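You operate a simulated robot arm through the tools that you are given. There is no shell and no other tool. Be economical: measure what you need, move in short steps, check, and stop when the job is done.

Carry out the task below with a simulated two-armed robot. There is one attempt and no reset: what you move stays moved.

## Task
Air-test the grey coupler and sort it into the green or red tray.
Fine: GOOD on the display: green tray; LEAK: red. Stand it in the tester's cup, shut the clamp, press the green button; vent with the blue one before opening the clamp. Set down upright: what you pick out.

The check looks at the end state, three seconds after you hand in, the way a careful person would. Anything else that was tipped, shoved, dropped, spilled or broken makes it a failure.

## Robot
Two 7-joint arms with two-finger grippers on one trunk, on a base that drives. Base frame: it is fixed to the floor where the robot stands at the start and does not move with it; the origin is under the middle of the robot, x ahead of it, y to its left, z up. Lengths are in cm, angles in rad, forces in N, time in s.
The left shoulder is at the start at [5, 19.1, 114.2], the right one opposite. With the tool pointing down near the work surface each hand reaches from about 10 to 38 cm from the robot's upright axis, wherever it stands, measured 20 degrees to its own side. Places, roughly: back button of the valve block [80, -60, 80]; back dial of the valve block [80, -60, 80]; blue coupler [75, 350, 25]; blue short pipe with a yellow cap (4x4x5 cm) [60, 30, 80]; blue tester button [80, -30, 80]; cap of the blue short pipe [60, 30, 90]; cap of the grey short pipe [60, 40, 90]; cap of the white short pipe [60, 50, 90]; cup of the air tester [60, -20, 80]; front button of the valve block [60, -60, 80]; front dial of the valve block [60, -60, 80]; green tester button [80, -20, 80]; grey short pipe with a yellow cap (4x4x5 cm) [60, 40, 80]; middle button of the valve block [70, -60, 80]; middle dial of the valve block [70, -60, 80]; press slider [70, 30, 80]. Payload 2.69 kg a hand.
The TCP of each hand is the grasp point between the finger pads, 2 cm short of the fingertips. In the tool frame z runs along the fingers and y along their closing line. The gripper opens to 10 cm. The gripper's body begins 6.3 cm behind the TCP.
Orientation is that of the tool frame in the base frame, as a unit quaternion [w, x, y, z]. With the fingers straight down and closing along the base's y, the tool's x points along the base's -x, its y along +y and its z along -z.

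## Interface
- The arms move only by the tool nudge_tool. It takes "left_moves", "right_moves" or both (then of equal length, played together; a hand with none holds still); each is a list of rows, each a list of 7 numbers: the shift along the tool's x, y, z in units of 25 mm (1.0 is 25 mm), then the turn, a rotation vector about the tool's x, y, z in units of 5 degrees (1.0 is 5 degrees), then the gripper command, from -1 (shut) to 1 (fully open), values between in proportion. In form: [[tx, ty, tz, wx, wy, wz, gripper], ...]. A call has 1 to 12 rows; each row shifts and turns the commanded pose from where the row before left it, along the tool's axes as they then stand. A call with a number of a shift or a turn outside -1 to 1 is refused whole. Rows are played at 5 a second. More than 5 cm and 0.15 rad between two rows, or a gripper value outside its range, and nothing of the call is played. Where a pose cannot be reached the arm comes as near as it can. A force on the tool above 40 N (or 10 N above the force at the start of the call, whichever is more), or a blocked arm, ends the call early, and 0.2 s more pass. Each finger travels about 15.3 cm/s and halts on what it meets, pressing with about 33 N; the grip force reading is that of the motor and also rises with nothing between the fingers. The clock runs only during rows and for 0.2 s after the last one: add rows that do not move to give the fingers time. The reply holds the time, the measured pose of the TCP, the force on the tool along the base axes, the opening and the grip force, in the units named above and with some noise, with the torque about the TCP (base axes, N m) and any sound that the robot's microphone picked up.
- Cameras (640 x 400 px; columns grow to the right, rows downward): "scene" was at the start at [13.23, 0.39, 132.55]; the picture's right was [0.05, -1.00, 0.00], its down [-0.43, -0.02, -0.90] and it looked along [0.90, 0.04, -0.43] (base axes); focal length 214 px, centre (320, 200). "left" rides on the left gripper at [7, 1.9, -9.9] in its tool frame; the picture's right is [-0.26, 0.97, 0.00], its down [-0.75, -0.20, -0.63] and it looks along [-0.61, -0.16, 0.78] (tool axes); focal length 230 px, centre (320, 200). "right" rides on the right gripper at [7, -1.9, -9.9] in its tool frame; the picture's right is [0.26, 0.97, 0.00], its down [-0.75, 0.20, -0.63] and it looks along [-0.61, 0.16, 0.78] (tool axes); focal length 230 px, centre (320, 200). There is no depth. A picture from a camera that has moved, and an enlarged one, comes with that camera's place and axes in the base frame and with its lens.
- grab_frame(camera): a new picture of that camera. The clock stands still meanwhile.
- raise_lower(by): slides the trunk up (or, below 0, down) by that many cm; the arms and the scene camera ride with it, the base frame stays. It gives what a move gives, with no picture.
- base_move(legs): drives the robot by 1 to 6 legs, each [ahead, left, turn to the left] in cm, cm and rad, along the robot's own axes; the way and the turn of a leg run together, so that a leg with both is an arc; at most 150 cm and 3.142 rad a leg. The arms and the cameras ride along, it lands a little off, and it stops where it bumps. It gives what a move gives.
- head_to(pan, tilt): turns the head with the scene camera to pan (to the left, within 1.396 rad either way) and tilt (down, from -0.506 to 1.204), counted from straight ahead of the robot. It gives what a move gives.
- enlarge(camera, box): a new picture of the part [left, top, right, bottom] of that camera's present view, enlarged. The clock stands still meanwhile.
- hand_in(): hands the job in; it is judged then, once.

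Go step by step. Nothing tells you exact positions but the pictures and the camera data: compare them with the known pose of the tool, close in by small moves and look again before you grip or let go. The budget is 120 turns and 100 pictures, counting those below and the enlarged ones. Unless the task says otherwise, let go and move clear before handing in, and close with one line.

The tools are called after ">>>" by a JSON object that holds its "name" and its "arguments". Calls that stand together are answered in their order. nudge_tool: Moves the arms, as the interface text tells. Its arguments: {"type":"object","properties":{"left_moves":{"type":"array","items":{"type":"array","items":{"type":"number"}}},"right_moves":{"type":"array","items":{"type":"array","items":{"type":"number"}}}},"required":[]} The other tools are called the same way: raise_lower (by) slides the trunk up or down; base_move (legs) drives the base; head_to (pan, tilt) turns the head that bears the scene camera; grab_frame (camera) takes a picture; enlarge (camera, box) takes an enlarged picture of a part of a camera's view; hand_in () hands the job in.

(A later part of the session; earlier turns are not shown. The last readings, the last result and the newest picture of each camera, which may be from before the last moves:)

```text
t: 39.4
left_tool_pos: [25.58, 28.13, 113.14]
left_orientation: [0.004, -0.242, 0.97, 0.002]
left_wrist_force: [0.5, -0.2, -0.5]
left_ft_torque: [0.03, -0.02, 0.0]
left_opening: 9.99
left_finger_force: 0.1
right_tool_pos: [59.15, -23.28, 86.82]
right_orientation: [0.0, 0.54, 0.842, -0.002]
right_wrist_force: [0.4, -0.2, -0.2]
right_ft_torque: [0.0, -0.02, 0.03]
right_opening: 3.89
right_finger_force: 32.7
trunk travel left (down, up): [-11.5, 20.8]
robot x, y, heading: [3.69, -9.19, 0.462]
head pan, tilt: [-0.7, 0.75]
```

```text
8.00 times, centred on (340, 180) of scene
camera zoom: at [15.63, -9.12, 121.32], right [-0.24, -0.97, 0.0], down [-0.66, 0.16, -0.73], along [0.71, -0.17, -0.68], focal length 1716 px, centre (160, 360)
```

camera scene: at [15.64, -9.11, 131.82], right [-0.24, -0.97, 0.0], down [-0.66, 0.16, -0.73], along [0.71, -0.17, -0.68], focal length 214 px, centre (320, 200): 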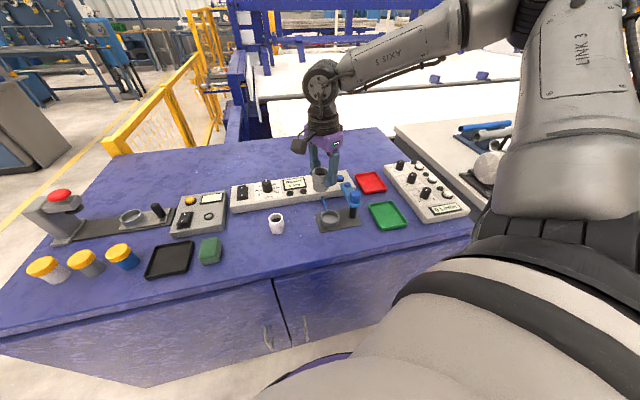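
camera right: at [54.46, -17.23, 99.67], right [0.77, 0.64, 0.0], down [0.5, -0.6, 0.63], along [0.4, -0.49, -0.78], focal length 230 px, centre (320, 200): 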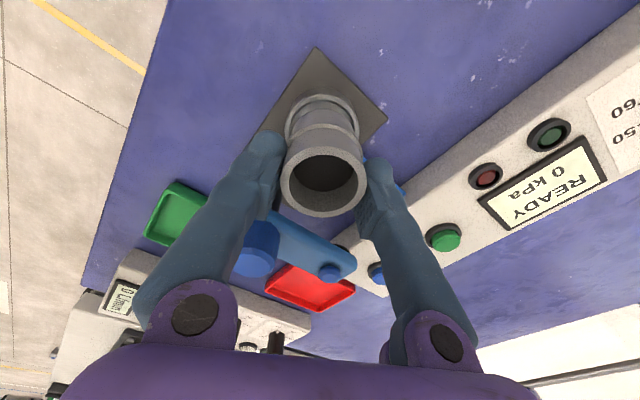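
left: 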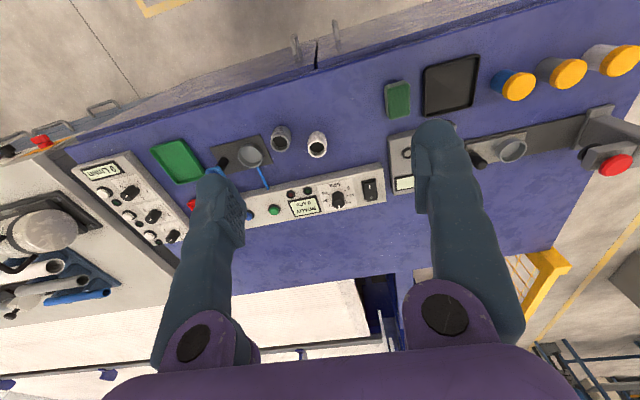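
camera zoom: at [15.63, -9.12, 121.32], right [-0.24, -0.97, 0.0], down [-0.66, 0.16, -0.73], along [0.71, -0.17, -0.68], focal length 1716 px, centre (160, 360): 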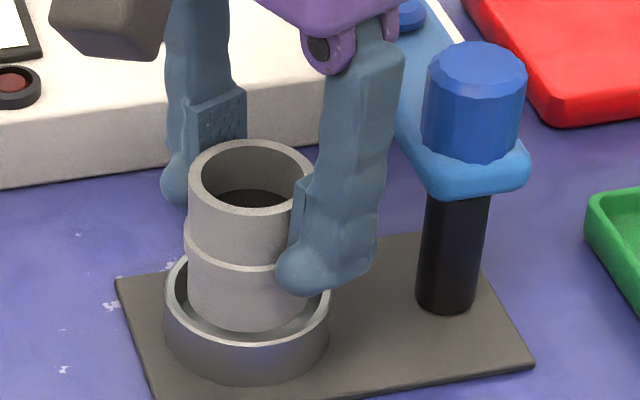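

It's at the rim plane and centred. Going on down slowly.

>>> {"name": "nudge_tool", "arguments": {"right_moves": [[0.03, 0.035, 0.1, 0, 0, 0, -0.5], [0, 0, 0.12, 0, 0, 0, -0.5], [0, 0, 0.12, 0, 0, 0, -0.5], [0, 0, 0.12, 0, 0, 0, -0.5], [0, 0, 0.12, 0, 0, 0, -0.5], [0, 0, 0, 0, 0, 0, -0.5]]}}

>>> {"name": "enlarge", "arguments": {"camera": "scene", "box": [305, 155, 375, 205]}}

```text
t: 40.8
left_tool_pos: [25.47, 28.13, 113.12]
left_orientation: [0.005, -0.242, 0.97, 0.001]
left_wrist_force: [0.2, -0.1, 0.9]
left_ft_torque: [0.03, 0.0, -0.01]
left_opening: 9.99
left_finger_force: 0.2
right_tool_pos: [59.37, -23.12, 85.48]
right_orientation: [0.001, 0.539, 0.842, 0.001]
right_wrist_force: [12.0, -1.7, 29.0]
right_ft_torque: [0.37, 0.3, -0.14]
right_opening: 3.92
right_finger_force: 32.8
trunk travel left (down, up): [-11.5, 20.8]
robot x, y, heading: [3.93, -8.73, 0.463]
head pan, tilt: [-0.7, 0.75]
```

```text
8.00 times, centred on (340, 180) of scene
camera zoom: at [15.49, -9.09, 121.35], right [-0.24, -0.97, 0.0], down [-0.66, 0.16, -0.73], along [0.71, -0.17, -0.68], focal length 1716 px, centre (160, 360)
```

zoom: 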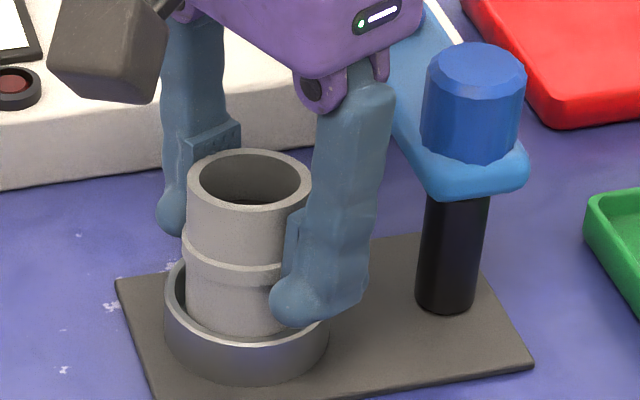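

Contact: 29 N upward with a sideways push. Let me look before doing anything else.

>>> {"name": "grab_frame", "arguments": {"camera": "right"}}

>>> {"name": "enlarge", "arguments": {"camera": "right", "box": [250, 90, 410, 190]}}

```text
68 pictures are left
camera right: at [54.62, -17.61, 95.39], right [0.77, 0.64, 0.0], down [0.49, -0.6, 0.63], along [0.4, -0.49, -0.78], focal length 230 px, centre (320, 200)
```

right: 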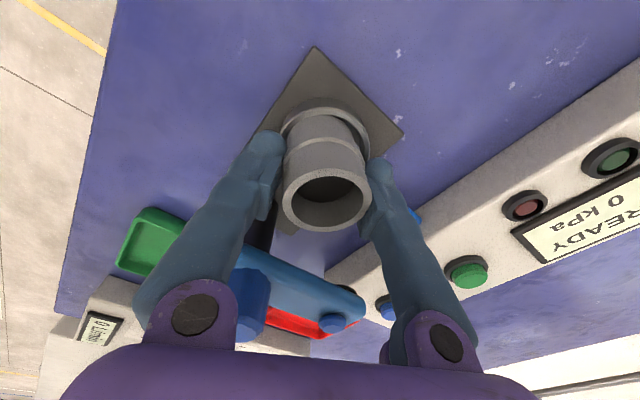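

```text
4.00 times, centred on (330, 140) of right
camera zoom: at [54.62, -17.61, 95.39], right [0.77, 0.64, 0.0], down [0.49, -0.6, 0.63], along [0.4, -0.49, -0.78], focal length 920 px, centre (280, 440)
```

zoom: 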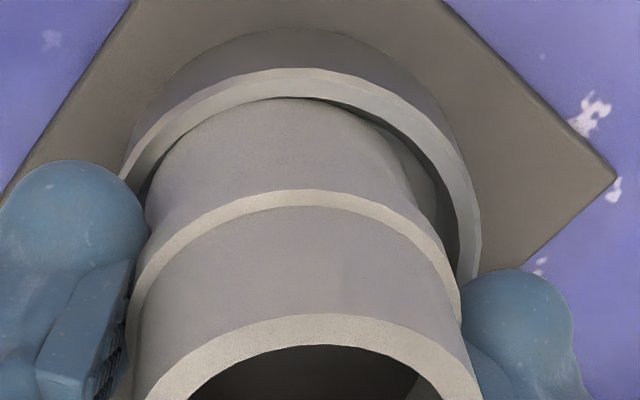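

The coupler caught on the cup's rim on its robot-side/left edge and slid about 1 cm in the grip. I'll lift 0.7 cm, shift it away from that edge and look.

>>> {"name": "nudge_tool", "arguments": {"right_moves": [[0, 0, -0.3, 0, 0, 0, -0.5], [0, 0, 0, 0, 0, 0, -0.5]]}}

>>> {"name": "enlarge", "arguments": {"camera": "right", "box": [250, 90, 410, 190]}}

>>> {"name": "enlarge", "arguments": {"camera": "scene", "box": [305, 155, 375, 205]}}

```text
t: 41.4
left_tool_pos: [25.48, 28.04, 113.17]
left_orientation: [0.004, -0.243, 0.97, 0.0]
left_wrist_force: [-0.3, 0.3, 0.1]
left_ft_torque: [-0.01, -0.03, 0.0]
left_opening: 9.98
left_finger_force: 0.1
right_tool_pos: [58.84, -23.42, 85.86]
right_orientation: [-0.003, 0.539, 0.843, -0.006]
right_wrist_force: [-0.1, -0.7, 1.2]
right_ft_torque: [0.0, 0.0, 0.04]
right_opening: 3.91
right_finger_force: 33.0
trunk travel left (down, up): [-11.5, 20.8]
robot x, y, heading: [3.9, -8.98, 0.461]
head pan, tilt: [-0.7, 0.75]
```

```text
4.00 times, centred on (330, 140) of right
camera zoom: at [54.49, -17.76, 95.81], right [0.77, 0.64, -0.01], down [0.5, -0.59, 0.63], along [0.39, -0.49, -0.78], focal length 920 px, centre (280, 440)
```

zoom: 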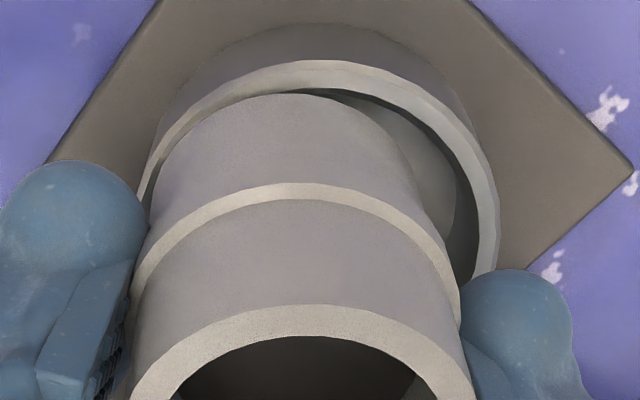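

```text
8.00 times, centred on (340, 180) of scene
camera zoom: at [15.59, -9.14, 121.32], right [-0.24, -0.97, 0.0], down [-0.66, 0.16, -0.73], along [0.71, -0.17, -0.68], focal length 1716 px, centre (160, 360)
```

zoom: 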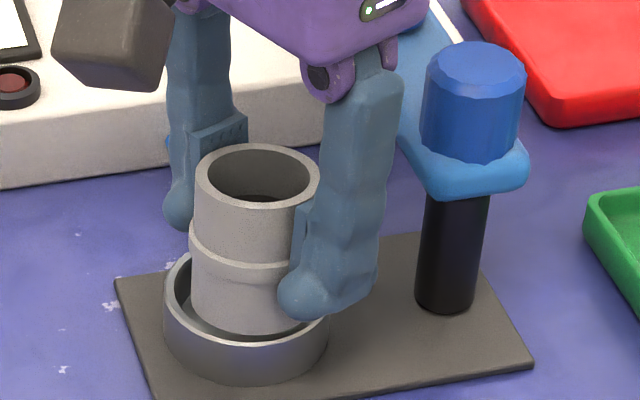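

The coupler's bottom is at the cup's robot-side edge; it needs about 0.4 cm more in +x. I'll shift and look again.

>>> {"name": "nudge_tool", "arguments": {"right_moves": [[-0.067, 0.145, 0, 0, 0, 0, -0.5], [0, 0, 0, 0, 0, 0, -0.5]]}}

>>> {"name": "enlarge", "arguments": {"camera": "right", "box": [250, 90, 410, 190]}}

>>> {"name": "enlarge", "arguments": {"camera": "scene", "box": [305, 155, 375, 205]}}

```text
t: 42.0
left_tool_pos: [25.53, 28.03, 113.2]
left_orientation: [0.003, -0.242, 0.97, 0.001]
left_wrist_force: [-0.1, -0.8, -0.2]
left_ft_torque: [0.0, -0.01, -0.03]
left_opening: 10.02
left_finger_force: 0.1
right_tool_pos: [59.55, -23.41, 85.87]
right_orientation: [-0.001, 0.539, 0.843, -0.003]
right_wrist_force: [0.7, 0.2, -0.6]
right_ft_torque: [0.02, 0.01, -0.02]
right_opening: 3.9
right_finger_force: 32.6
trunk travel left (down, up): [-11.5, 20.8]
robot x, y, heading: [3.65, -8.73, 0.463]
head pan, tilt: [-0.7, 0.75]
```

```text
4.00 times, centred on (330, 140) of right
camera zoom: at [55.02, -17.68, 95.94], right [0.77, 0.64, -0.01], down [0.5, -0.6, 0.63], along [0.4, -0.49, -0.78], focal length 920 px, centre (280, 440)
```

zoom: 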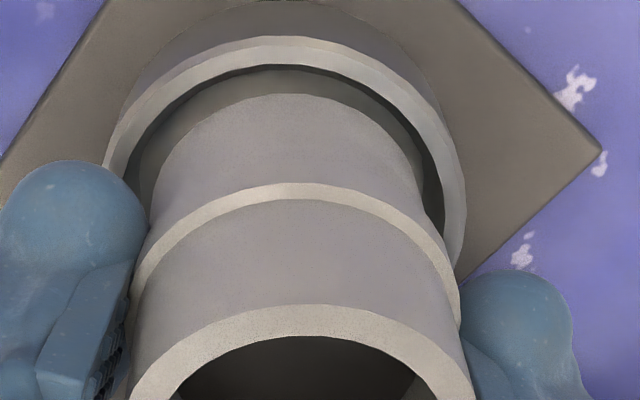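

```text
8.00 times, centred on (340, 180) of scene
camera zoom: at [15.64, -9.13, 121.32], right [-0.24, -0.97, 0.0], down [-0.66, 0.16, -0.73], along [0.71, -0.17, -0.68], focal length 1716 px, centre (160, 360)
```

zoom: 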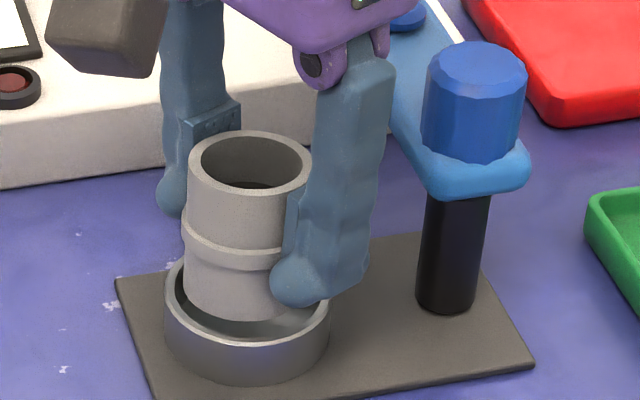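

Centred again within about 1–2 mm. I'll make a small correction and descend 1.2 cm slowly.

>>> {"name": "nudge_tool", "arguments": {"right_moves": [[-0.024, -0.064, 0.1, 0, 0, 0, -0.5], [0, 0, 0.1, 0, 0, 0, -0.5], [0, 0, 0.1, 0, 0, 0, -0.5], [0, 0, 0.1, 0, 0, 0, -0.5], [0, 0, 0, 0, 0, 0, -0.5]]}}

>>> {"name": "enlarge", "arguments": {"camera": "right", "box": [250, 90, 410, 190]}}

>>> {"name": "enlarge", "arguments": {"camera": "scene", "box": [305, 155, 375, 205]}}

```text
t: 43.2
left_tool_pos: [25.61, 28.09, 113.12]
left_orientation: [0.003, -0.242, 0.97, 0.001]
left_wrist_force: [0.1, 0.6, -0.1]
left_ft_torque: [0.02, 0.02, 0.02]
left_opening: 9.98
left_finger_force: 0.0
right_tool_pos: [59.32, -23.31, 85.08]
right_orientation: [-0.001, 0.538, 0.843, -0.003]
right_wrist_force: [0.6, 0.1, -1.2]
right_ft_torque: [0.01, 0.01, 0.01]
right_opening: 3.91
right_finger_force: 32.9
trunk travel left (down, up): [-11.5, 20.8]
robot x, y, heading: [3.52, -8.7, 0.463]
head pan, tilt: [-0.7, 0.75]
```

```text
4.00 times, centred on (330, 140) of right
camera zoom: at [54.85, -17.69, 94.99], right [0.77, 0.64, 0.0], down [0.5, -0.6, 0.63], along [0.4, -0.49, -0.78], focal length 920 px, centre (280, 440)
```

zoom: 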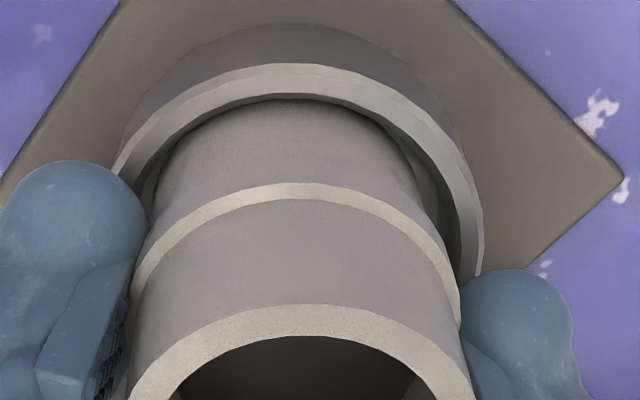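

```text
8.00 times, centred on (340, 180) of scene
camera zoom: at [15.64, -9.13, 121.32], right [-0.24, -0.97, 0.0], down [-0.66, 0.16, -0.73], along [0.71, -0.17, -0.68], focal length 1716 px, centre (160, 360)
```

zoom: 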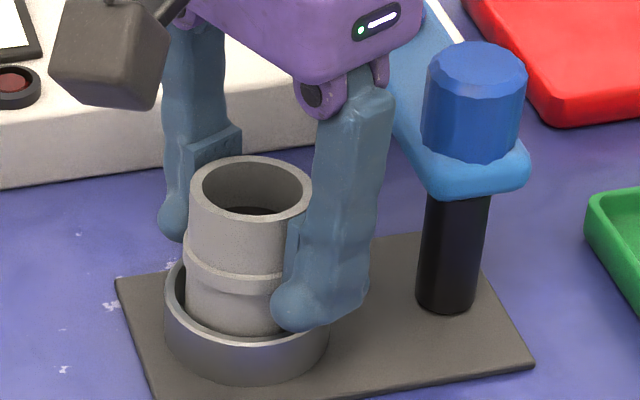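

The coupler is inside the rim with no force. Continuing a little further.

>>> {"name": "nudge_tool", "arguments": {"right_moves": [[0, 0, 0.08, 0, 0, 0, -0.5], [0, 0, 0.08, 0, 0, 0, -0.5], [0, 0, 0.08, 0, 0, 0, -0.5], [0, 0, 0, 0, 0, 0, -0.5]]}}

>>> {"name": "enlarge", "arguments": {"camera": "scene", "box": [305, 155, 375, 205]}}

```text
t: 44.2
left_tool_pos: [25.62, 27.93, 113.06]
left_orientation: [0.004, -0.242, 0.97, 0.001]
left_wrist_force: [0.6, 0.2, 0.5]
left_ft_torque: [0.0, 0.01, -0.02]
left_opening: 9.99
left_finger_force: 0.0
right_tool_pos: [59.41, -23.38, 84.53]
right_orientation: [0.001, 0.539, 0.842, -0.001]
right_wrist_force: [-0.2, 0.3, -0.4]
right_ft_torque: [0.01, 0.0, 0.0]
right_opening: 3.91
right_finger_force: 32.9
trunk travel left (down, up): [-11.5, 20.8]
robot x, y, heading: [4.14, -9.03, 0.463]
head pan, tilt: [-0.7, 0.75]
```

```text
8.00 times, centred on (340, 180) of scene
camera zoom: at [15.64, -9.12, 121.32], right [-0.24, -0.97, 0.0], down [-0.66, 0.16, -0.73], along [0.71, -0.17, -0.68], focal length 1716 px, centre (160, 360)
```

zoom: 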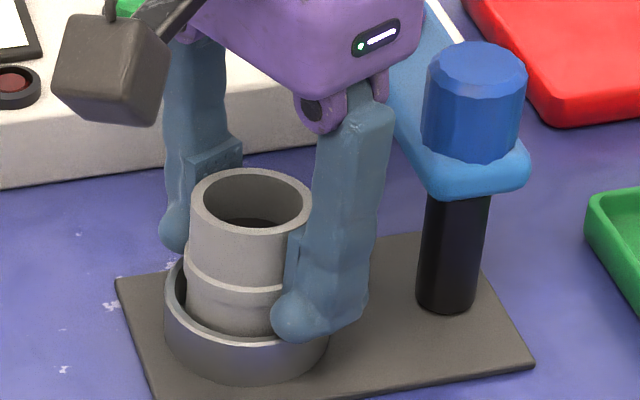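

Still free. A further 0.6 cm.

>>> {"name": "nudge_tool", "arguments": {"right_moves": [[0, 0, 0.08, 0, 0, 0, -0.5], [0, 0, 0.08, 0, 0, 0, -0.5], [0, 0, 0.06, 0, 0, 0, -0.5], [0, 0, 0, 0, 0, 0, -0.5]]}}

>>> {"name": "enlarge", "arguments": {"camera": "scene", "box": [305, 155, 375, 205]}}

```text
t: 45.0
left_tool_pos: [25.43, 28.16, 113.19]
left_orientation: [0.005, -0.242, 0.97, 0.0]
left_wrist_force: [-0.6, 0.3, -0.8]
left_ft_torque: [0.01, 0.0, 0.01]
left_opening: 9.99
left_finger_force: 0.0
right_tool_pos: [59.45, -23.36, 84.41]
right_orientation: [0.004, 0.539, 0.842, -0.001]
right_wrist_force: [-5.6, -4.7, 20.1]
right_ft_torque: [-0.32, 0.65, 0.01]
right_opening: 3.92
right_finger_force: 32.8
trunk travel left (down, up): [-11.5, 20.8]
robot x, y, heading: [3.98, -8.91, 0.46]
head pan, tilt: [-0.7, 0.75]
stopped in row 4 (right hand): the force on the tool passed its limit at 41 N (the readings are from after the stop); the commanded pose is now the measured one
```

```text
8.00 times, centred on (340, 180) of scene
camera zoom: at [15.4, -9.12, 121.35], right [-0.24, -0.97, 0.0], down [-0.66, 0.16, -0.73], along [0.71, -0.17, -0.68], focal length 1716 px, centre (160, 360)
```

zoom: 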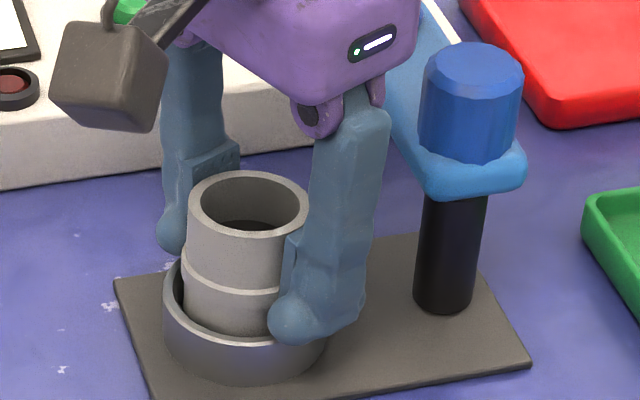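

Contact, either coupler on the cup floor or a fingertip on the rim. I'll relieve it by 1 mm and open the fingers slightly so the coupler settles.

>>> {"name": "nudge_tool", "arguments": {"right_moves": [[0, 0, -0.06, 0, 0, 0, -0.5], [0, 0, 0, 0, 0, 0, -0.1], [0, 0, 0, 0, 0, 0, 0.0], [0, 0, 0, 0, 0, 0, 0.1], [0, 0, 0, 0, 0, 0, 0.1]]}}

>>> {"name": "enlarge", "arguments": {"camera": "scene", "box": [305, 155, 375, 205]}}

>>> {"name": "grab_frame", "arguments": {"camera": "right"}}

```text
t: 46.2
left_tool_pos: [25.64, 28.11, 113.2]
left_orientation: [0.004, -0.242, 0.97, 0.001]
left_wrist_force: [-0.5, 0.4, 0.0]
left_ft_torque: [0.02, 0.0, -0.03]
left_opening: 10.02
left_finger_force: 0.1
right_tool_pos: [59.71, -23.17, 84.33]
right_orientation: [0.004, 0.538, 0.843, 0.001]
right_wrist_force: [12.8, 5.3, 16.0]
right_ft_torque: [-0.08, 0.12, 0.01]
right_opening: 4.47
right_finger_force: 0.0
trunk travel left (down, up): [-11.5, 20.8]
robot x, y, heading: [3.96, -8.82, 0.457]
head pan, tilt: [-0.7, 0.75]
```

```text
8.00 times, centred on (340, 180) of scene
camera zoom: at [15.61, -9.04, 121.34], right [-0.24, -0.97, 0.0], down [-0.66, 0.16, -0.73], along [0.71, -0.17, -0.68], focal length 1716 px, centre (160, 360)
```

zoom: 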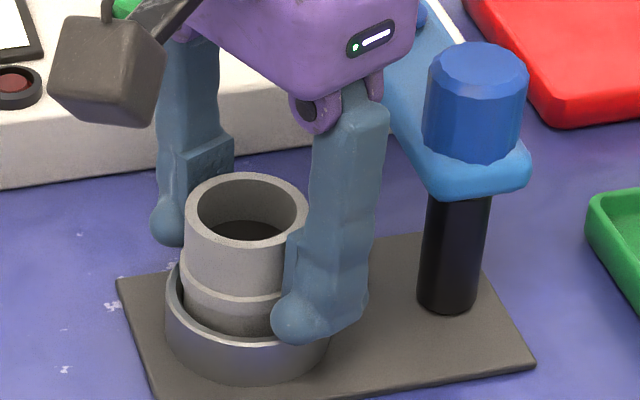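

```text
57 pictures are left
camera right: at [55.06, -17.6, 94.31], right [0.77, 0.64, 0.0], down [0.49, -0.6, 0.63], along [0.41, -0.49, -0.77], focal length 230 px, centre (320, 200)
```

right: 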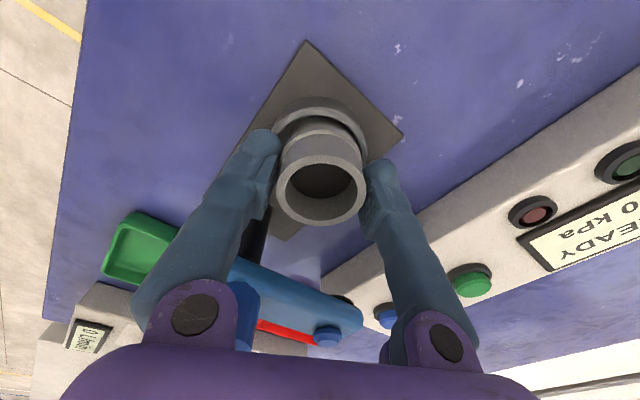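

Something presses on the near fingertip, probably the cup's rim. I'll raise the hand a little and re-check.

>>> {"name": "nudge_tool", "arguments": {"right_moves": [[0, 0, -0.12, 0, 0, 0, 0.0], [0, 0, -0.12, 0, 0, 0, 0.0], [0, 0, 0, 0, 0, 0, 0.1], [0, 0, 0, 0, 0, 0, 0.1]]}}

>>> {"name": "enlarge", "arguments": {"camera": "scene", "box": [305, 155, 375, 205]}}

>>> {"name": "enlarge", "arguments": {"camera": "right", "box": [240, 90, 400, 250]}}

```text
t: 47.2
left_tool_pos: [25.54, 28.07, 113.16]
left_orientation: [0.003, -0.242, 0.97, 0.001]
left_wrist_force: [0.7, 0.0, 0.2]
left_ft_torque: [-0.02, 0.03, -0.03]
left_opening: 10.01
left_finger_force: 0.1
right_tool_pos: [59.59, -23.41, 84.76]
right_orientation: [0.003, 0.539, 0.842, -0.001]
right_wrist_force: [-0.2, -0.2, -0.1]
right_ft_torque: [0.01, -0.01, -0.01]
right_opening: 5.52
right_finger_force: 0.1
trunk travel left (down, up): [-11.5, 20.8]
robot x, y, heading: [3.97, -8.95, 0.467]
head pan, tilt: [-0.7, 0.75]
```

```text
8.00 times, centred on (340, 180) of scene
camera zoom: at [15.62, -9.12, 121.32], right [-0.24, -0.97, 0.0], down [-0.66, 0.16, -0.73], along [0.71, -0.17, -0.68], focal length 1716 px, centre (160, 360)
```

zoom: 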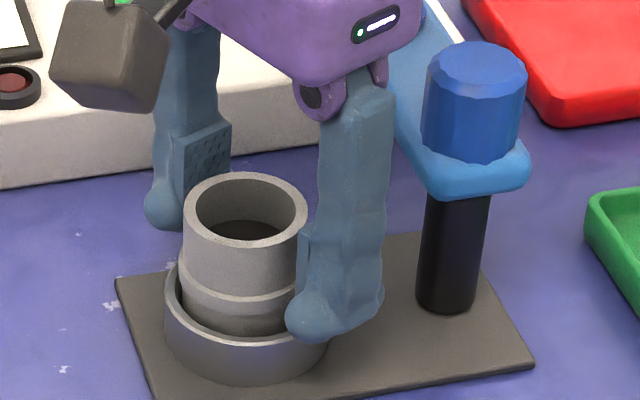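

```text
2.50 times, centred on (320, 170) of right
camera zoom: at [54.96, -17.72, 94.82], right [0.77, 0.64, 0.0], down [0.49, -0.6, 0.63], along [0.4, -0.49, -0.77], focal length 575 px, centre (320, 275)
```

zoom: 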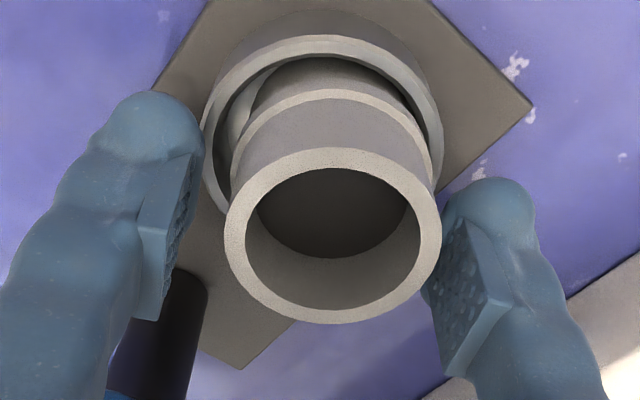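

The coupler is free and standing in the cup. I'll open a bit more, lift straight up and check that it's seated upright.

>>> {"name": "nudge_tool", "arguments": {"right_moves": [[0, 0, 0, 0, 0, 0, 0.3], [0, 0, -0.5, 0, 0, 0, 0.3], [0, 0, -1, 0, 0, 0, 0.3], [0, 0, -1, 0, 0, 0, 0.3], [0, 0, -1, 0, 0, 0, 0.3], [0, 0, 0, 0, 0, 0, 0.3]]}}

>>> {"name": "enlarge", "arguments": {"camera": "scene", "box": [290, 140, 390, 210]}}

>>> {"name": "grab_frame", "arguments": {"camera": "right"}}

```text
t: 48.6
left_tool_pos: [25.69, 28.11, 113.15]
left_orientation: [0.003, -0.242, 0.97, 0.002]
left_wrist_force: [0.1, 0.1, -0.2]
left_ft_torque: [0.03, 0.02, -0.01]
left_opening: 9.99
left_finger_force: 0.0
right_tool_pos: [59.6, -23.24, 93.72]
right_orientation: [0.001, 0.539, 0.842, -0.001]
right_wrist_force: [0.6, -0.5, -1.2]
right_ft_torque: [0.01, -0.02, 0.0]
right_opening: 6.5
right_finger_force: 0.1
trunk travel left (down, up): [-11.5, 20.8]
robot x, y, heading: [4.23, -8.72, 0.459]
head pan, tilt: [-0.7, 0.75]
```

```text
5.71 times, centred on (340, 175) of scene
camera zoom: at [15.64, -9.12, 121.32], right [-0.24, -0.97, 0.0], down [-0.66, 0.16, -0.73], along [0.71, -0.17, -0.68], focal length 1226 px, centre (206, 343)
```

zoom: 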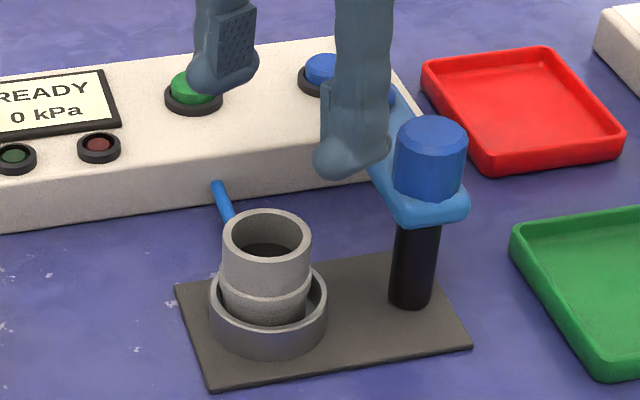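

```text
53 pictures are left
camera right: at [54.94, -17.68, 103.53], right [0.77, 0.64, 0.0], down [0.49, -0.6, 0.63], along [0.4, -0.49, -0.77], focal length 230 px, centre (320, 200)
```

right: 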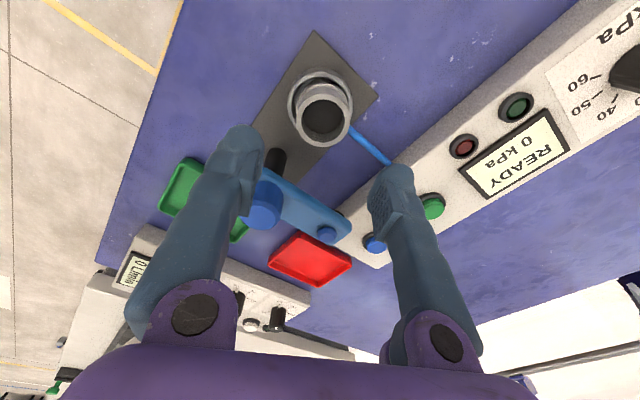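

The coupler stands upright in the cup. The clamp arm turns on the post at about (59, -30.2), and its free end is at about (66.4, -30.4). I'll close the fingers and move to the right-hand side of that free end.

>>> {"name": "nudge_tool", "arguments": {"right_moves": [[0, 0, -0.3, 0, 0, 0, -1], [-1, 0.014, 0, 0, 0, 0, -1], [-1, 0.014, 0, 0, 0, 0, -1], [-1, 0.014, 0, 0, 0, 0, -1], [-1, 0.014, 0, 0, 0, 0, -1], [-1, 0.014, 0, 0, 0, 0, -1], [0, 0, 0, 0, 0, 0, -1], [0, 0, 0, 0, 0, 0, -1]]}}

>>> {"name": "grab_frame", "arguments": {"camera": "right"}}

>>> {"name": "enlarge", "arguments": {"camera": "scene", "box": [290, 120, 410, 210]}}

```text
t: 50.4
left_tool_pos: [25.58, 28.02, 113.14]
left_orientation: [0.003, -0.242, 0.97, 0.001]
left_wrist_force: [0.0, -0.7, -0.3]
left_ft_torque: [0.02, -0.01, -0.04]
left_opening: 10.0
left_finger_force: 0.0
right_tool_pos: [64.88, -34.48, 94.35]
right_orientation: [0.003, 0.539, 0.842, 0.0]
right_wrist_force: [-0.7, 0.7, 0.2]
right_ft_torque: [-0.02, 0.0, 0.01]
right_opening: 0.0
right_finger_force: 29.9
trunk travel left (down, up): [-11.5, 20.8]
robot x, y, heading: [3.58, -8.81, 0.457]
head pan, tilt: [-0.7, 0.75]
```

```text
52 pictures are left
camera right: at [60.35, -28.92, 104.29], right [0.77, 0.64, 0.0], down [0.49, -0.6, 0.63], along [0.41, -0.49, -0.77], focal length 230 px, centre (320, 200)
```

right: 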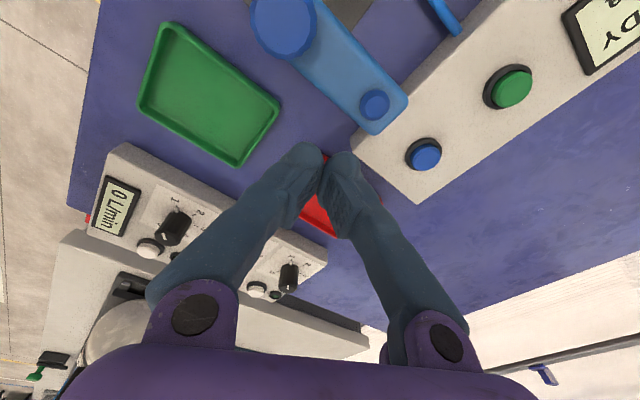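

```text
4.44 times, centred on (350, 165) of scene
camera zoom: at [15.63, -9.12, 121.32], right [-0.24, -0.97, 0.0], down [-0.66, 0.16, -0.73], along [0.71, -0.17, -0.68], focal length 953 px, centre (187, 356)
```

zoom: 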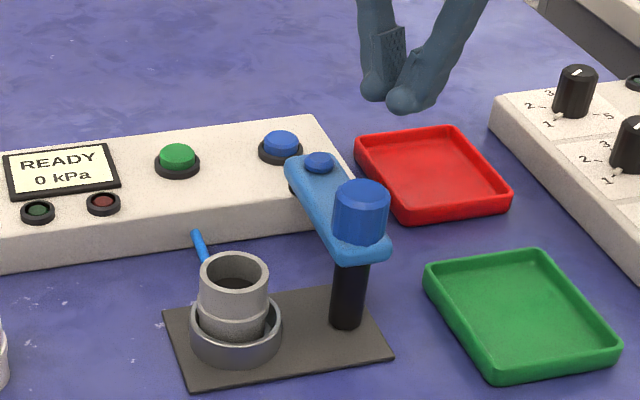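

Everything is clear of the arm here. I'll lower the closed fingers to the arm's height and push it the first 45° toward the cup.

>>> {"name": "nudge_tool", "arguments": {"right_moves": [[0, 0, 0.85, 0, 0, 0, -1], [0, 0, 0.85, 0, 0, 0, -1], [0, 0, 0.84, 0, 0, 0, -1], [0.28, 0.243, 0, 0, 0, 0, -1], [0.28, 0.243, 0, 0, 0, 0, -1], [0.412, 0.291, 0, 0, 0, 0, -1], [0.412, 0.291, 0, 0, 0, 0, -1], [0, 0, 0, 0, 0, 0, -1]]}}

>>> {"name": "grab_frame", "arguments": {"camera": "right"}}

>>> {"name": "enlarge", "arguments": {"camera": "scene", "box": [290, 120, 410, 210]}}

```text
t: 52.2
left_tool_pos: [25.62, 28.13, 113.14]
left_orientation: [0.003, -0.242, 0.97, 0.001]
left_wrist_force: [0.5, 0.8, 0.6]
left_ft_torque: [-0.01, -0.02, 0.04]
left_opening: 9.99
left_finger_force: 0.0
right_tool_pos: [66.03, -30.35, 88.15]
right_orientation: [0.003, 0.539, 0.843, 0.0]
right_wrist_force: [0.5, 0.0, -0.6]
right_ft_torque: [0.01, -0.03, 0.02]
right_opening: 0.01
right_finger_force: 29.2
trunk travel left (down, up): [-11.5, 20.8]
robot x, y, heading: [4.25, -9.08, 0.458]
head pan, tilt: [-0.7, 0.75]
```

```text
50 pictures are left
camera right: at [61.4, -24.68, 98.0], right [0.77, 0.64, 0.0], down [0.49, -0.6, 0.63], along [0.41, -0.49, -0.77], focal length 230 px, centre (320, 200)
```

right: 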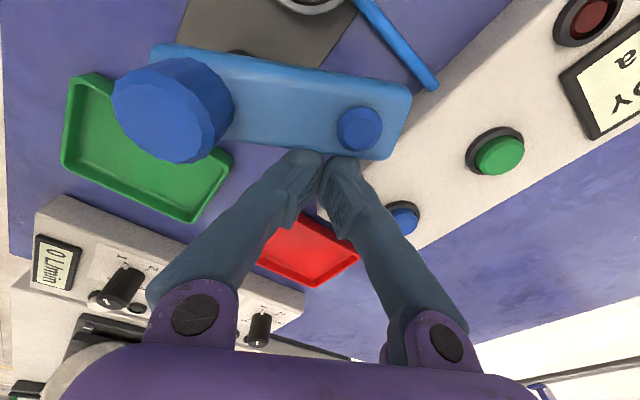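

```text
4.44 times, centred on (350, 165) of scene
camera zoom: at [15.63, -9.13, 121.33], right [-0.24, -0.97, 0.0], down [-0.66, 0.16, -0.73], along [0.71, -0.17, -0.68], focal length 953 px, centre (187, 356)
```

zoom: 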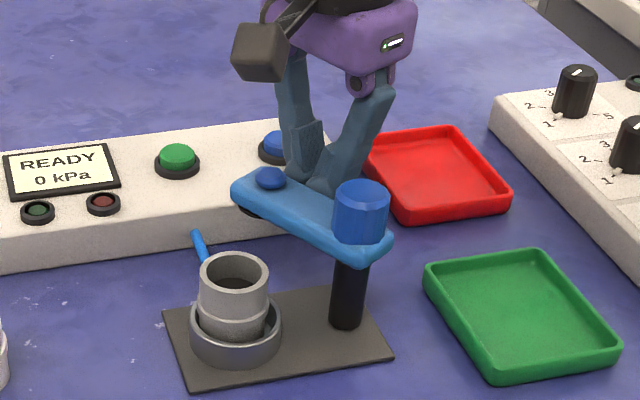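

The arm turns easily on its post. I'll continue the arc until it's over the cup.

>>> {"name": "nudge_tool", "arguments": {"right_moves": [[0.49, 0.111, 0, 0, 0, 0, -1], [0.49, 0.111, 0, 0, 0, 0, -1], [0.497, -0.084, 0, 0, 0, 0, -1], [0.497, -0.084, 0, 0, 0, 0, -1], [0.3, -0.18, 0, 0, 0, 0, -1], [0, 0, 0, 0, 0, 0, -1]]}}

>>> {"name": "enlarge", "arguments": {"camera": "scene", "box": [290, 120, 410, 210]}}

```text
t: 53.6
left_tool_pos: [25.62, 28.11, 113.24]
left_orientation: [0.004, -0.242, 0.97, 0.001]
left_wrist_force: [0.2, 0.1, -0.5]
left_ft_torque: [-0.02, 0.0, 0.0]
left_opening: 9.99
left_finger_force: 0.1
right_tool_pos: [63.45, -25.29, 88.19]
right_orientation: [0.003, 0.539, 0.843, 0.0]
right_wrist_force: [0.5, 0.3, -0.3]
right_ft_torque: [-0.02, 0.03, 0.0]
right_opening: 0.02
right_finger_force: 30.1
trunk travel left (down, up): [-11.5, 20.8]
robot x, y, heading: [3.91, -8.73, 0.459]
head pan, tilt: [-0.7, 0.75]
```

```text
4.44 times, centred on (350, 165) of scene
camera zoom: at [15.63, -9.12, 121.32], right [-0.24, -0.97, 0.0], down [-0.66, 0.16, -0.73], along [0.71, -0.17, -0.68], focal length 953 px, centre (187, 356)
```

zoom: 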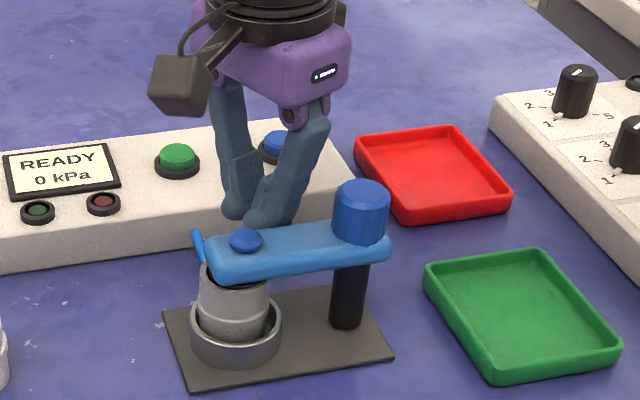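

Nearly over the cup; a bit further, watching for a stop or a click.

>>> {"name": "nudge_tool", "arguments": {"right_moves": [[0.2, -0.14, 0, 0, 0, 0, -1], [0.2, -0.14, 0, 0, 0, 0, -1], [0.2, -0.14, 0, 0, 0, 0, -1], [0, 0, 0, 0, 0, 0, -1]]}}

>>> {"name": "enlarge", "arguments": {"camera": "scene", "box": [290, 120, 410, 210]}}

>>> {"name": "grab_frame", "arguments": {"camera": "right"}}

```text
t: 54.3
left_tool_pos: [25.58, 28.28, 113.16]
left_orientation: [0.004, -0.242, 0.97, 0.001]
left_wrist_force: [-0.2, 0.1, 0.3]
left_ft_torque: [-0.01, -0.06, -0.03]
left_opening: 10.01
left_finger_force: 0.1
right_tool_pos: [63.07, -25.12, 88.23]
right_orientation: [0.011, 0.541, 0.841, 0.002]
right_wrist_force: [8.7, -2.7, 0.6]
right_ft_torque: [-0.02, -0.02, 0.08]
right_opening: 0.03
right_finger_force: 29.2
trunk travel left (down, up): [-11.5, 20.8]
robot x, y, heading: [3.77, -8.83, 0.464]
head pan, tilt: [-0.7, 0.75]
stopped in row 3 (right hand): the force on the tool passed its limit at 46 N (the readings are from after the stop); the commanded pose is now the measured one
```

```text
4.44 times, centred on (350, 165) of scene
camera zoom: at [15.63, -9.07, 121.32], right [-0.24, -0.97, 0.0], down [-0.66, 0.16, -0.73], along [0.71, -0.17, -0.68], focal length 953 px, centre (187, 356)
```

zoom: 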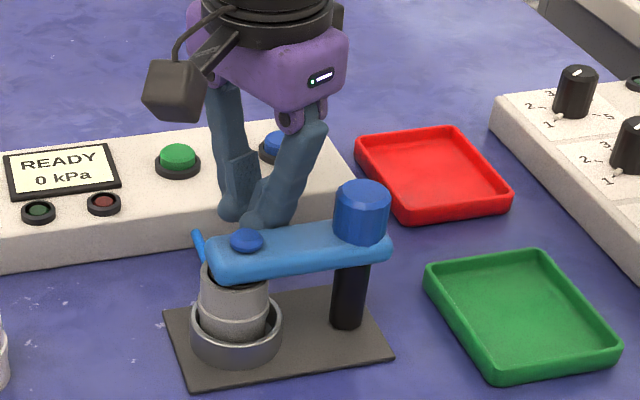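

```text
46 pictures are left
camera right: at [58.17, -19.27, 98.12], right [0.77, 0.64, 0.01], down [0.48, -0.59, 0.65], along [0.42, -0.49, -0.76], focal length 230 px, centre (320, 200)
```

right: 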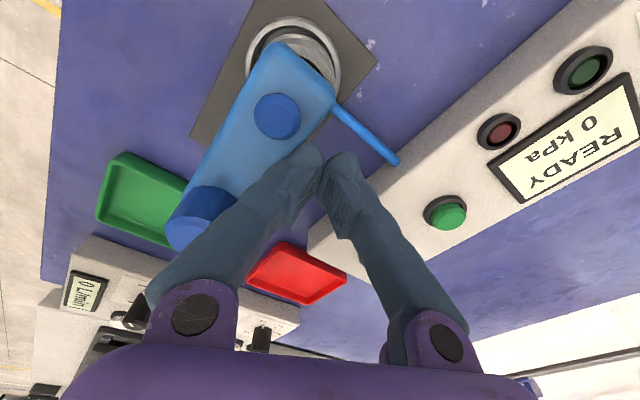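

The arm reached a stop with its pad over the cup (small knob at about (59.2, -23.2)). I'll back the hand off and take a close look.

>>> {"name": "nudge_tool", "arguments": {"right_moves": [[-0.2, 0.3, 0, 0, 0, 0, -1], [0, 0.4, -0.6, 0, 0, 0, -1], [0, 0, -1, 0, 0, 0, -1], [0, 0, -1, 0, 0, 0, -1], [0, 0, 0, 0, 0, 0, -1]]}}

>>> {"name": "enlarge", "arguments": {"camera": "scene", "box": [310, 145, 380, 195]}}

>>> {"name": "enlarge", "arguments": {"camera": "right", "box": [200, 0, 520, 200]}}

```text
t: 55.5
left_tool_pos: [25.58, 28.1, 113.16]
left_orientation: [0.003, -0.241, 0.97, 0.001]
left_wrist_force: [0.7, -0.5, 0.1]
left_ft_torque: [-0.02, -0.03, -0.03]
left_opening: 10.01
left_finger_force: 0.0
right_tool_pos: [64.67, -24.49, 94.66]
right_orientation: [0.01, 0.541, 0.841, 0.002]
right_wrist_force: [0.7, -0.5, -0.7]
right_ft_torque: [-0.01, -0.04, 0.01]
right_opening: 0.0
right_finger_force: 29.7
trunk travel left (down, up): [-11.5, 20.8]
robot x, y, heading: [4.13, -8.93, 0.457]
head pan, tilt: [-0.7, 0.75]
```

```text
8.00 times, centred on (345, 170) of scene
camera zoom: at [15.64, -9.13, 121.32], right [-0.24, -0.97, 0.0], down [-0.66, 0.16, -0.73], along [0.71, -0.17, -0.68], focal length 1716 px, centre (120, 440)
```

zoom: 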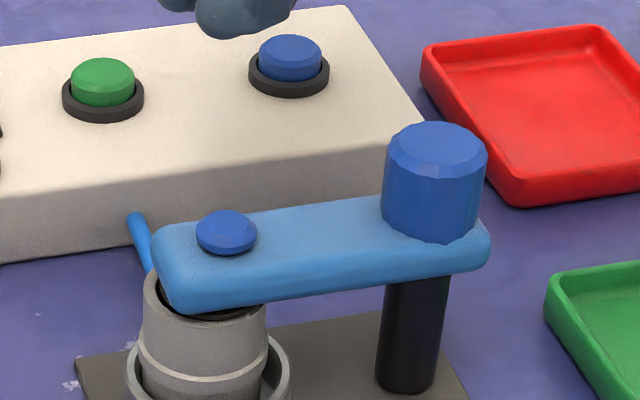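

```text
2.00 times, centred on (360, 100) of right
camera zoom: at [59.86, -18.88, 104.59], right [0.77, 0.64, 0.01], down [0.48, -0.59, 0.64], along [0.42, -0.49, -0.77], focal length 460 px, centre (240, 400)
```

zoom: 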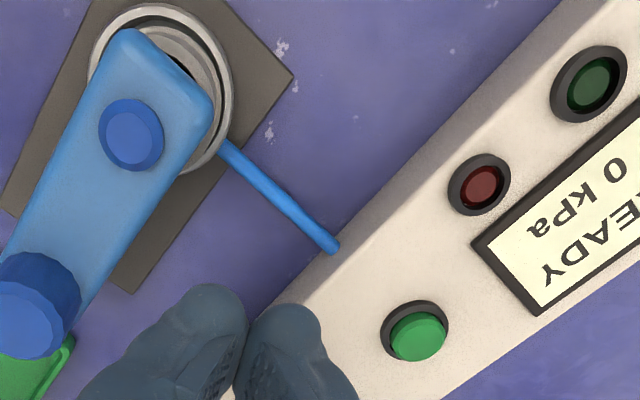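

The clamp arm is at its stop over the coupler. The green button is at about (74.3, -22.4, 85.3), beyond the straight-down reach. I'll tilt the hand 35° forward, then approach and look.

>>> {"name": "nudge_tool", "arguments": {"right_moves": [[0, 0, 0, -0.908, -0.418, 0, -1], [0, 0, 0, -0.908, -0.418, 0, -1], [0, 0, 0, -0.908, -0.418, 0, -1], [0, 0, 0, -0.908, -0.418, 0, -1], [0, 0, 0, -0.908, -0.418, 0, -1], [0, 0, 0, -0.908, -0.418, 0, -1], [0, 0, 0, -0.908, -0.418, 0, -1], [0, 0, 0, 0, 0, 0, -1]]}}

>>> {"name": "nudge_tool", "arguments": {"right_moves": [[-0.029, 0.564, 0.733, 0, 0, 0, -1], [-0.029, 0.564, 0.733, 0, 0, 0, -1], [-0.029, 0.564, 0.733, 0, 0, 0, -1], [-0.029, 0.564, 0.733, 0, 0, 0, -1], [0, 0, 0, 0, 0, 0, -1]]}}

>>> {"name": "grab_frame", "arguments": {"camera": "right"}}

>>> {"name": "enlarge", "arguments": {"camera": "scene", "box": [280, 115, 400, 190]}}

```text
t: 57.3
left_tool_pos: [25.59, 28.03, 113.16]
left_orientation: [0.004, -0.242, 0.97, 0.001]
left_wrist_force: [-0.3, 0.7, 0.2]
left_ft_torque: [0.01, 0.0, 0.0]
left_opening: 9.99
left_finger_force: 0.0
right_tool_pos: [64.47, -24.45, 94.85]
right_orientation: [0.263, 0.512, 0.801, 0.163]
right_wrist_force: [-0.6, 0.3, 0.2]
right_ft_torque: [0.01, -0.02, 0.0]
right_opening: 0.0
right_finger_force: 29.8
trunk travel left (down, up): [-11.5, 20.8]
robot x, y, heading: [3.85, -8.25, 0.46]
head pan, tilt: [-0.7, 0.75]
```

```text
t: 58.5
left_tool_pos: [25.53, 28.03, 113.16]
left_orientation: [0.003, -0.243, 0.97, 0.0]
left_wrist_force: [0.2, 0.0, -0.6]
left_ft_torque: [0.0, -0.04, 0.02]
left_opening: 10.02
left_finger_force: 0.0
right_tool_pos: [73.04, -22.5, 92.08]
right_orientation: [0.264, 0.512, 0.801, 0.164]
right_wrist_force: [0.3, 0.3, -0.3]
right_ft_torque: [0.02, 0.03, 0.01]
right_opening: 0.01
right_finger_force: 29.4
trunk travel left (down, up): [-11.5, 20.8]
robot x, y, heading: [3.62, -8.92, 0.46]
head pan, tilt: [-0.7, 0.75]
```

```text
43 pictures are left
camera right: at [63.5, -16.9, 97.34], right [0.62, 0.64, 0.45], down [0.03, -0.59, 0.81], along [0.78, -0.49, -0.39], focal length 230 px, centre (320, 200)
```

right: 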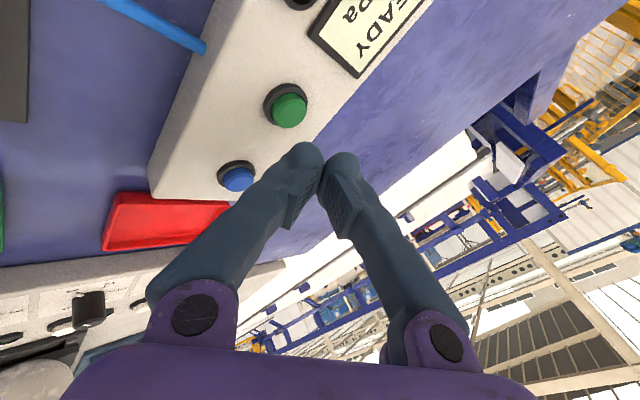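

```text
5.33 times, centred on (340, 152) of scene
camera zoom: at [15.62, -9.13, 121.33], right [-0.24, -0.97, 0.0], down [-0.66, 0.16, -0.73], along [0.71, -0.17, -0.68], focal length 1144 px, centre (213, 453)
```

zoom: 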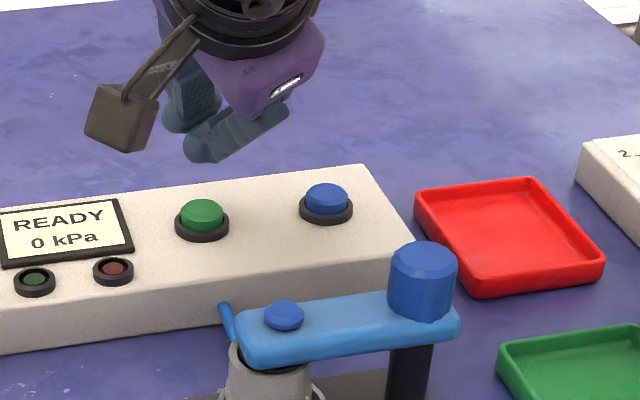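

The tips are about 5 cm above the green button. I'll go down 4 cm and then in small steps.

>>> {"name": "nudge_tool", "arguments": {"right_moves": [[0.096, -0.208, 0.328, 0, 0, 0, -1], [0.096, -0.208, 0.328, 0, 0, 0, -1], [0.096, -0.208, 0.328, 0, 0, 0, -1], [0.077, -0.166, 0.262, 0, 0, 0, -1], [0, 0, 0, 0, 0, 0, -1]]}}

>>> {"name": "enlarge", "arguments": {"camera": "scene", "box": [280, 115, 400, 190]}}

>>> {"name": "grab_frame", "arguments": {"camera": "right"}}

```text
t: 59.7
left_tool_pos: [25.55, 28.13, 113.19]
left_orientation: [0.004, -0.241, 0.97, 0.001]
left_wrist_force: [0.2, 0.5, -0.6]
left_ft_torque: [0.0, 0.01, -0.02]
left_opening: 10.01
left_finger_force: 0.1
right_tool_pos: [73.15, -22.63, 88.2]
right_orientation: [0.263, 0.513, 0.801, 0.163]
right_wrist_force: [-0.6, -0.8, -0.5]
right_ft_torque: [-0.01, 0.0, 0.0]
right_opening: 0.0
right_finger_force: 29.3
trunk travel left (down, up): [-11.5, 20.8]
robot x, y, heading: [4.06, -8.55, 0.458]
head pan, tilt: [-0.7, 0.75]
```

```text
5.33 times, centred on (340, 152) of scene
camera zoom: at [15.63, -9.12, 121.33], right [-0.24, -0.97, 0.0], down [-0.66, 0.16, -0.73], along [0.71, -0.17, -0.68], focal length 1144 px, centre (213, 453)
```

zoom: 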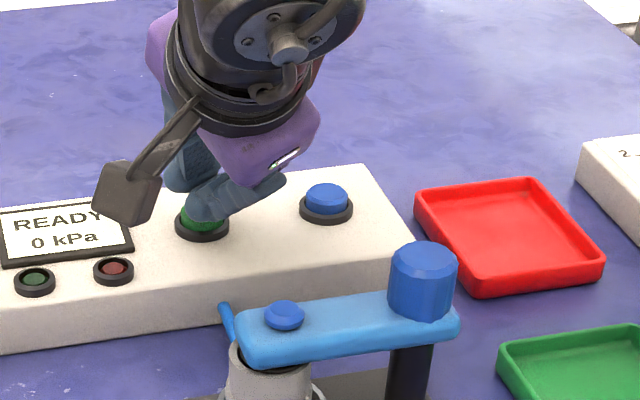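

```text
40 pictures are left
camera right: at [63.58, -16.95, 93.52], right [0.62, 0.64, 0.45], down [0.03, -0.59, 0.81], along [0.78, -0.49, -0.39], focal length 230 px, centre (320, 200)
```

right: 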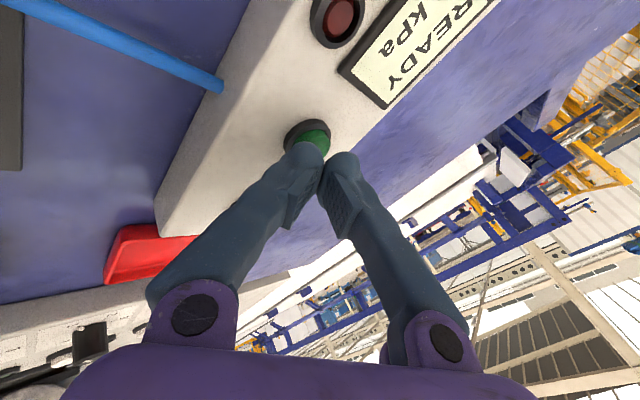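

The near fingertip is right over the green button. Shifting 3 mm left and pressing down in 2.5 mm steps.

>>> {"name": "nudge_tool", "arguments": {"right_moves": [[0.109, 0.05, 0, 0, 0, 0, -1], [0.024, -0.052, 0.082, 0, 0, 0, -1], [0.024, -0.052, 0.082, 0, 0, 0, -1], [0.024, -0.052, 0.082, 0, 0, 0, -1], [0.024, -0.052, 0.082, 0, 0, 0, -1], [0, 0, 0, 0, 0, 0, -1]]}}

>>> {"name": "enlarge", "arguments": {"camera": "scene", "box": [280, 115, 400, 190]}}

```text
t: 61.1
left_tool_pos: [25.66, 28.0, 113.29]
left_orientation: [0.003, -0.242, 0.97, 0.001]
left_wrist_force: [0.2, -0.7, 0.2]
left_ft_torque: [0.01, 0.01, 0.01]
left_opening: 10.0
left_finger_force: 0.0
right_tool_pos: [73.11, -22.3, 87.1]
right_orientation: [0.263, 0.513, 0.801, 0.163]
right_wrist_force: [0.2, 0.9, 0.3]
right_ft_torque: [-0.01, 0.0, -0.01]
right_opening: 0.0
right_finger_force: 29.4
trunk travel left (down, up): [-11.5, 20.8]
robot x, y, heading: [4.2, -8.91, 0.46]
head pan, tilt: [-0.7, 0.75]
```

```text
5.33 times, centred on (340, 152) of scene
camera zoom: at [15.63, -9.12, 121.32], right [-0.24, -0.97, 0.0], down [-0.66, 0.16, -0.73], along [0.71, -0.17, -0.68], focal length 1144 px, centre (213, 453)
```

zoom: 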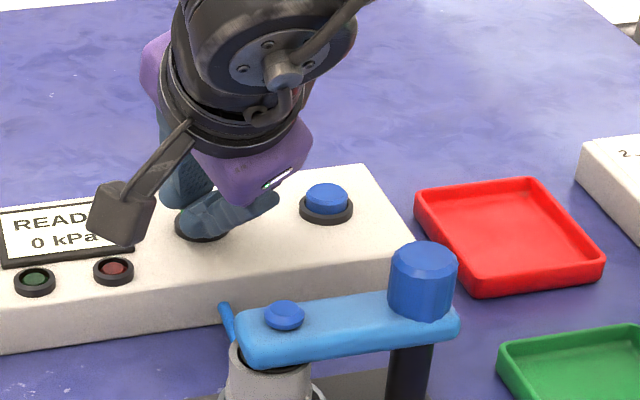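

No contact yet. Continuing down gently.

>>> {"name": "nudge_tool", "arguments": {"right_moves": [[0.024, -0.052, 0.082, 0, 0, 0, -1], [0.024, -0.052, 0.082, 0, 0, 0, -1], [0.024, -0.052, 0.082, 0, 0, 0, -1], [0, 0, 0, 0, 0, 0, -1]]}}

>>> {"name": "grab_frame", "arguments": {"camera": "right"}}

```text
t: 62.1
left_tool_pos: [25.67, 27.95, 113.19]
left_orientation: [0.003, -0.242, 0.97, 0.001]
left_wrist_force: [-0.4, -0.7, -0.6]
left_ft_torque: [-0.02, 0.01, 0.02]
left_opening: 10.0
left_finger_force: 0.0
right_tool_pos: [73.16, -22.28, 86.31]
right_orientation: [0.263, 0.513, 0.801, 0.163]
right_wrist_force: [0.3, 0.7, -0.6]
right_ft_torque: [0.0, -0.03, -0.01]
right_opening: 0.0
right_finger_force: 29.5
trunk travel left (down, up): [-11.5, 20.8]
robot x, y, heading: [4.1, -8.33, 0.462]
head pan, tilt: [-0.7, 0.75]
```

```text
38 pictures are left
camera right: at [63.62, -16.65, 91.7], right [0.62, 0.64, 0.45], down [0.03, -0.59, 0.81], along [0.78, -0.49, -0.39], focal length 230 px, centre (320, 200)
```

right: 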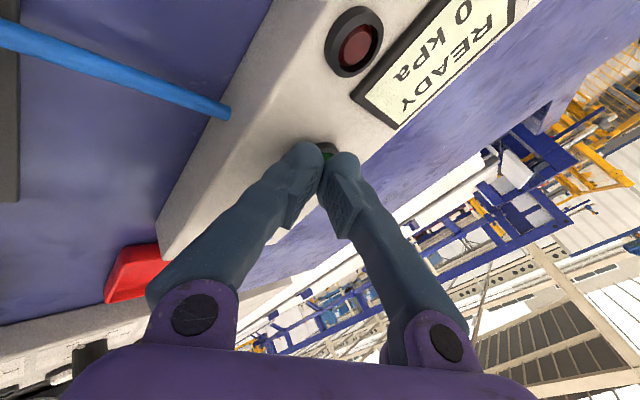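

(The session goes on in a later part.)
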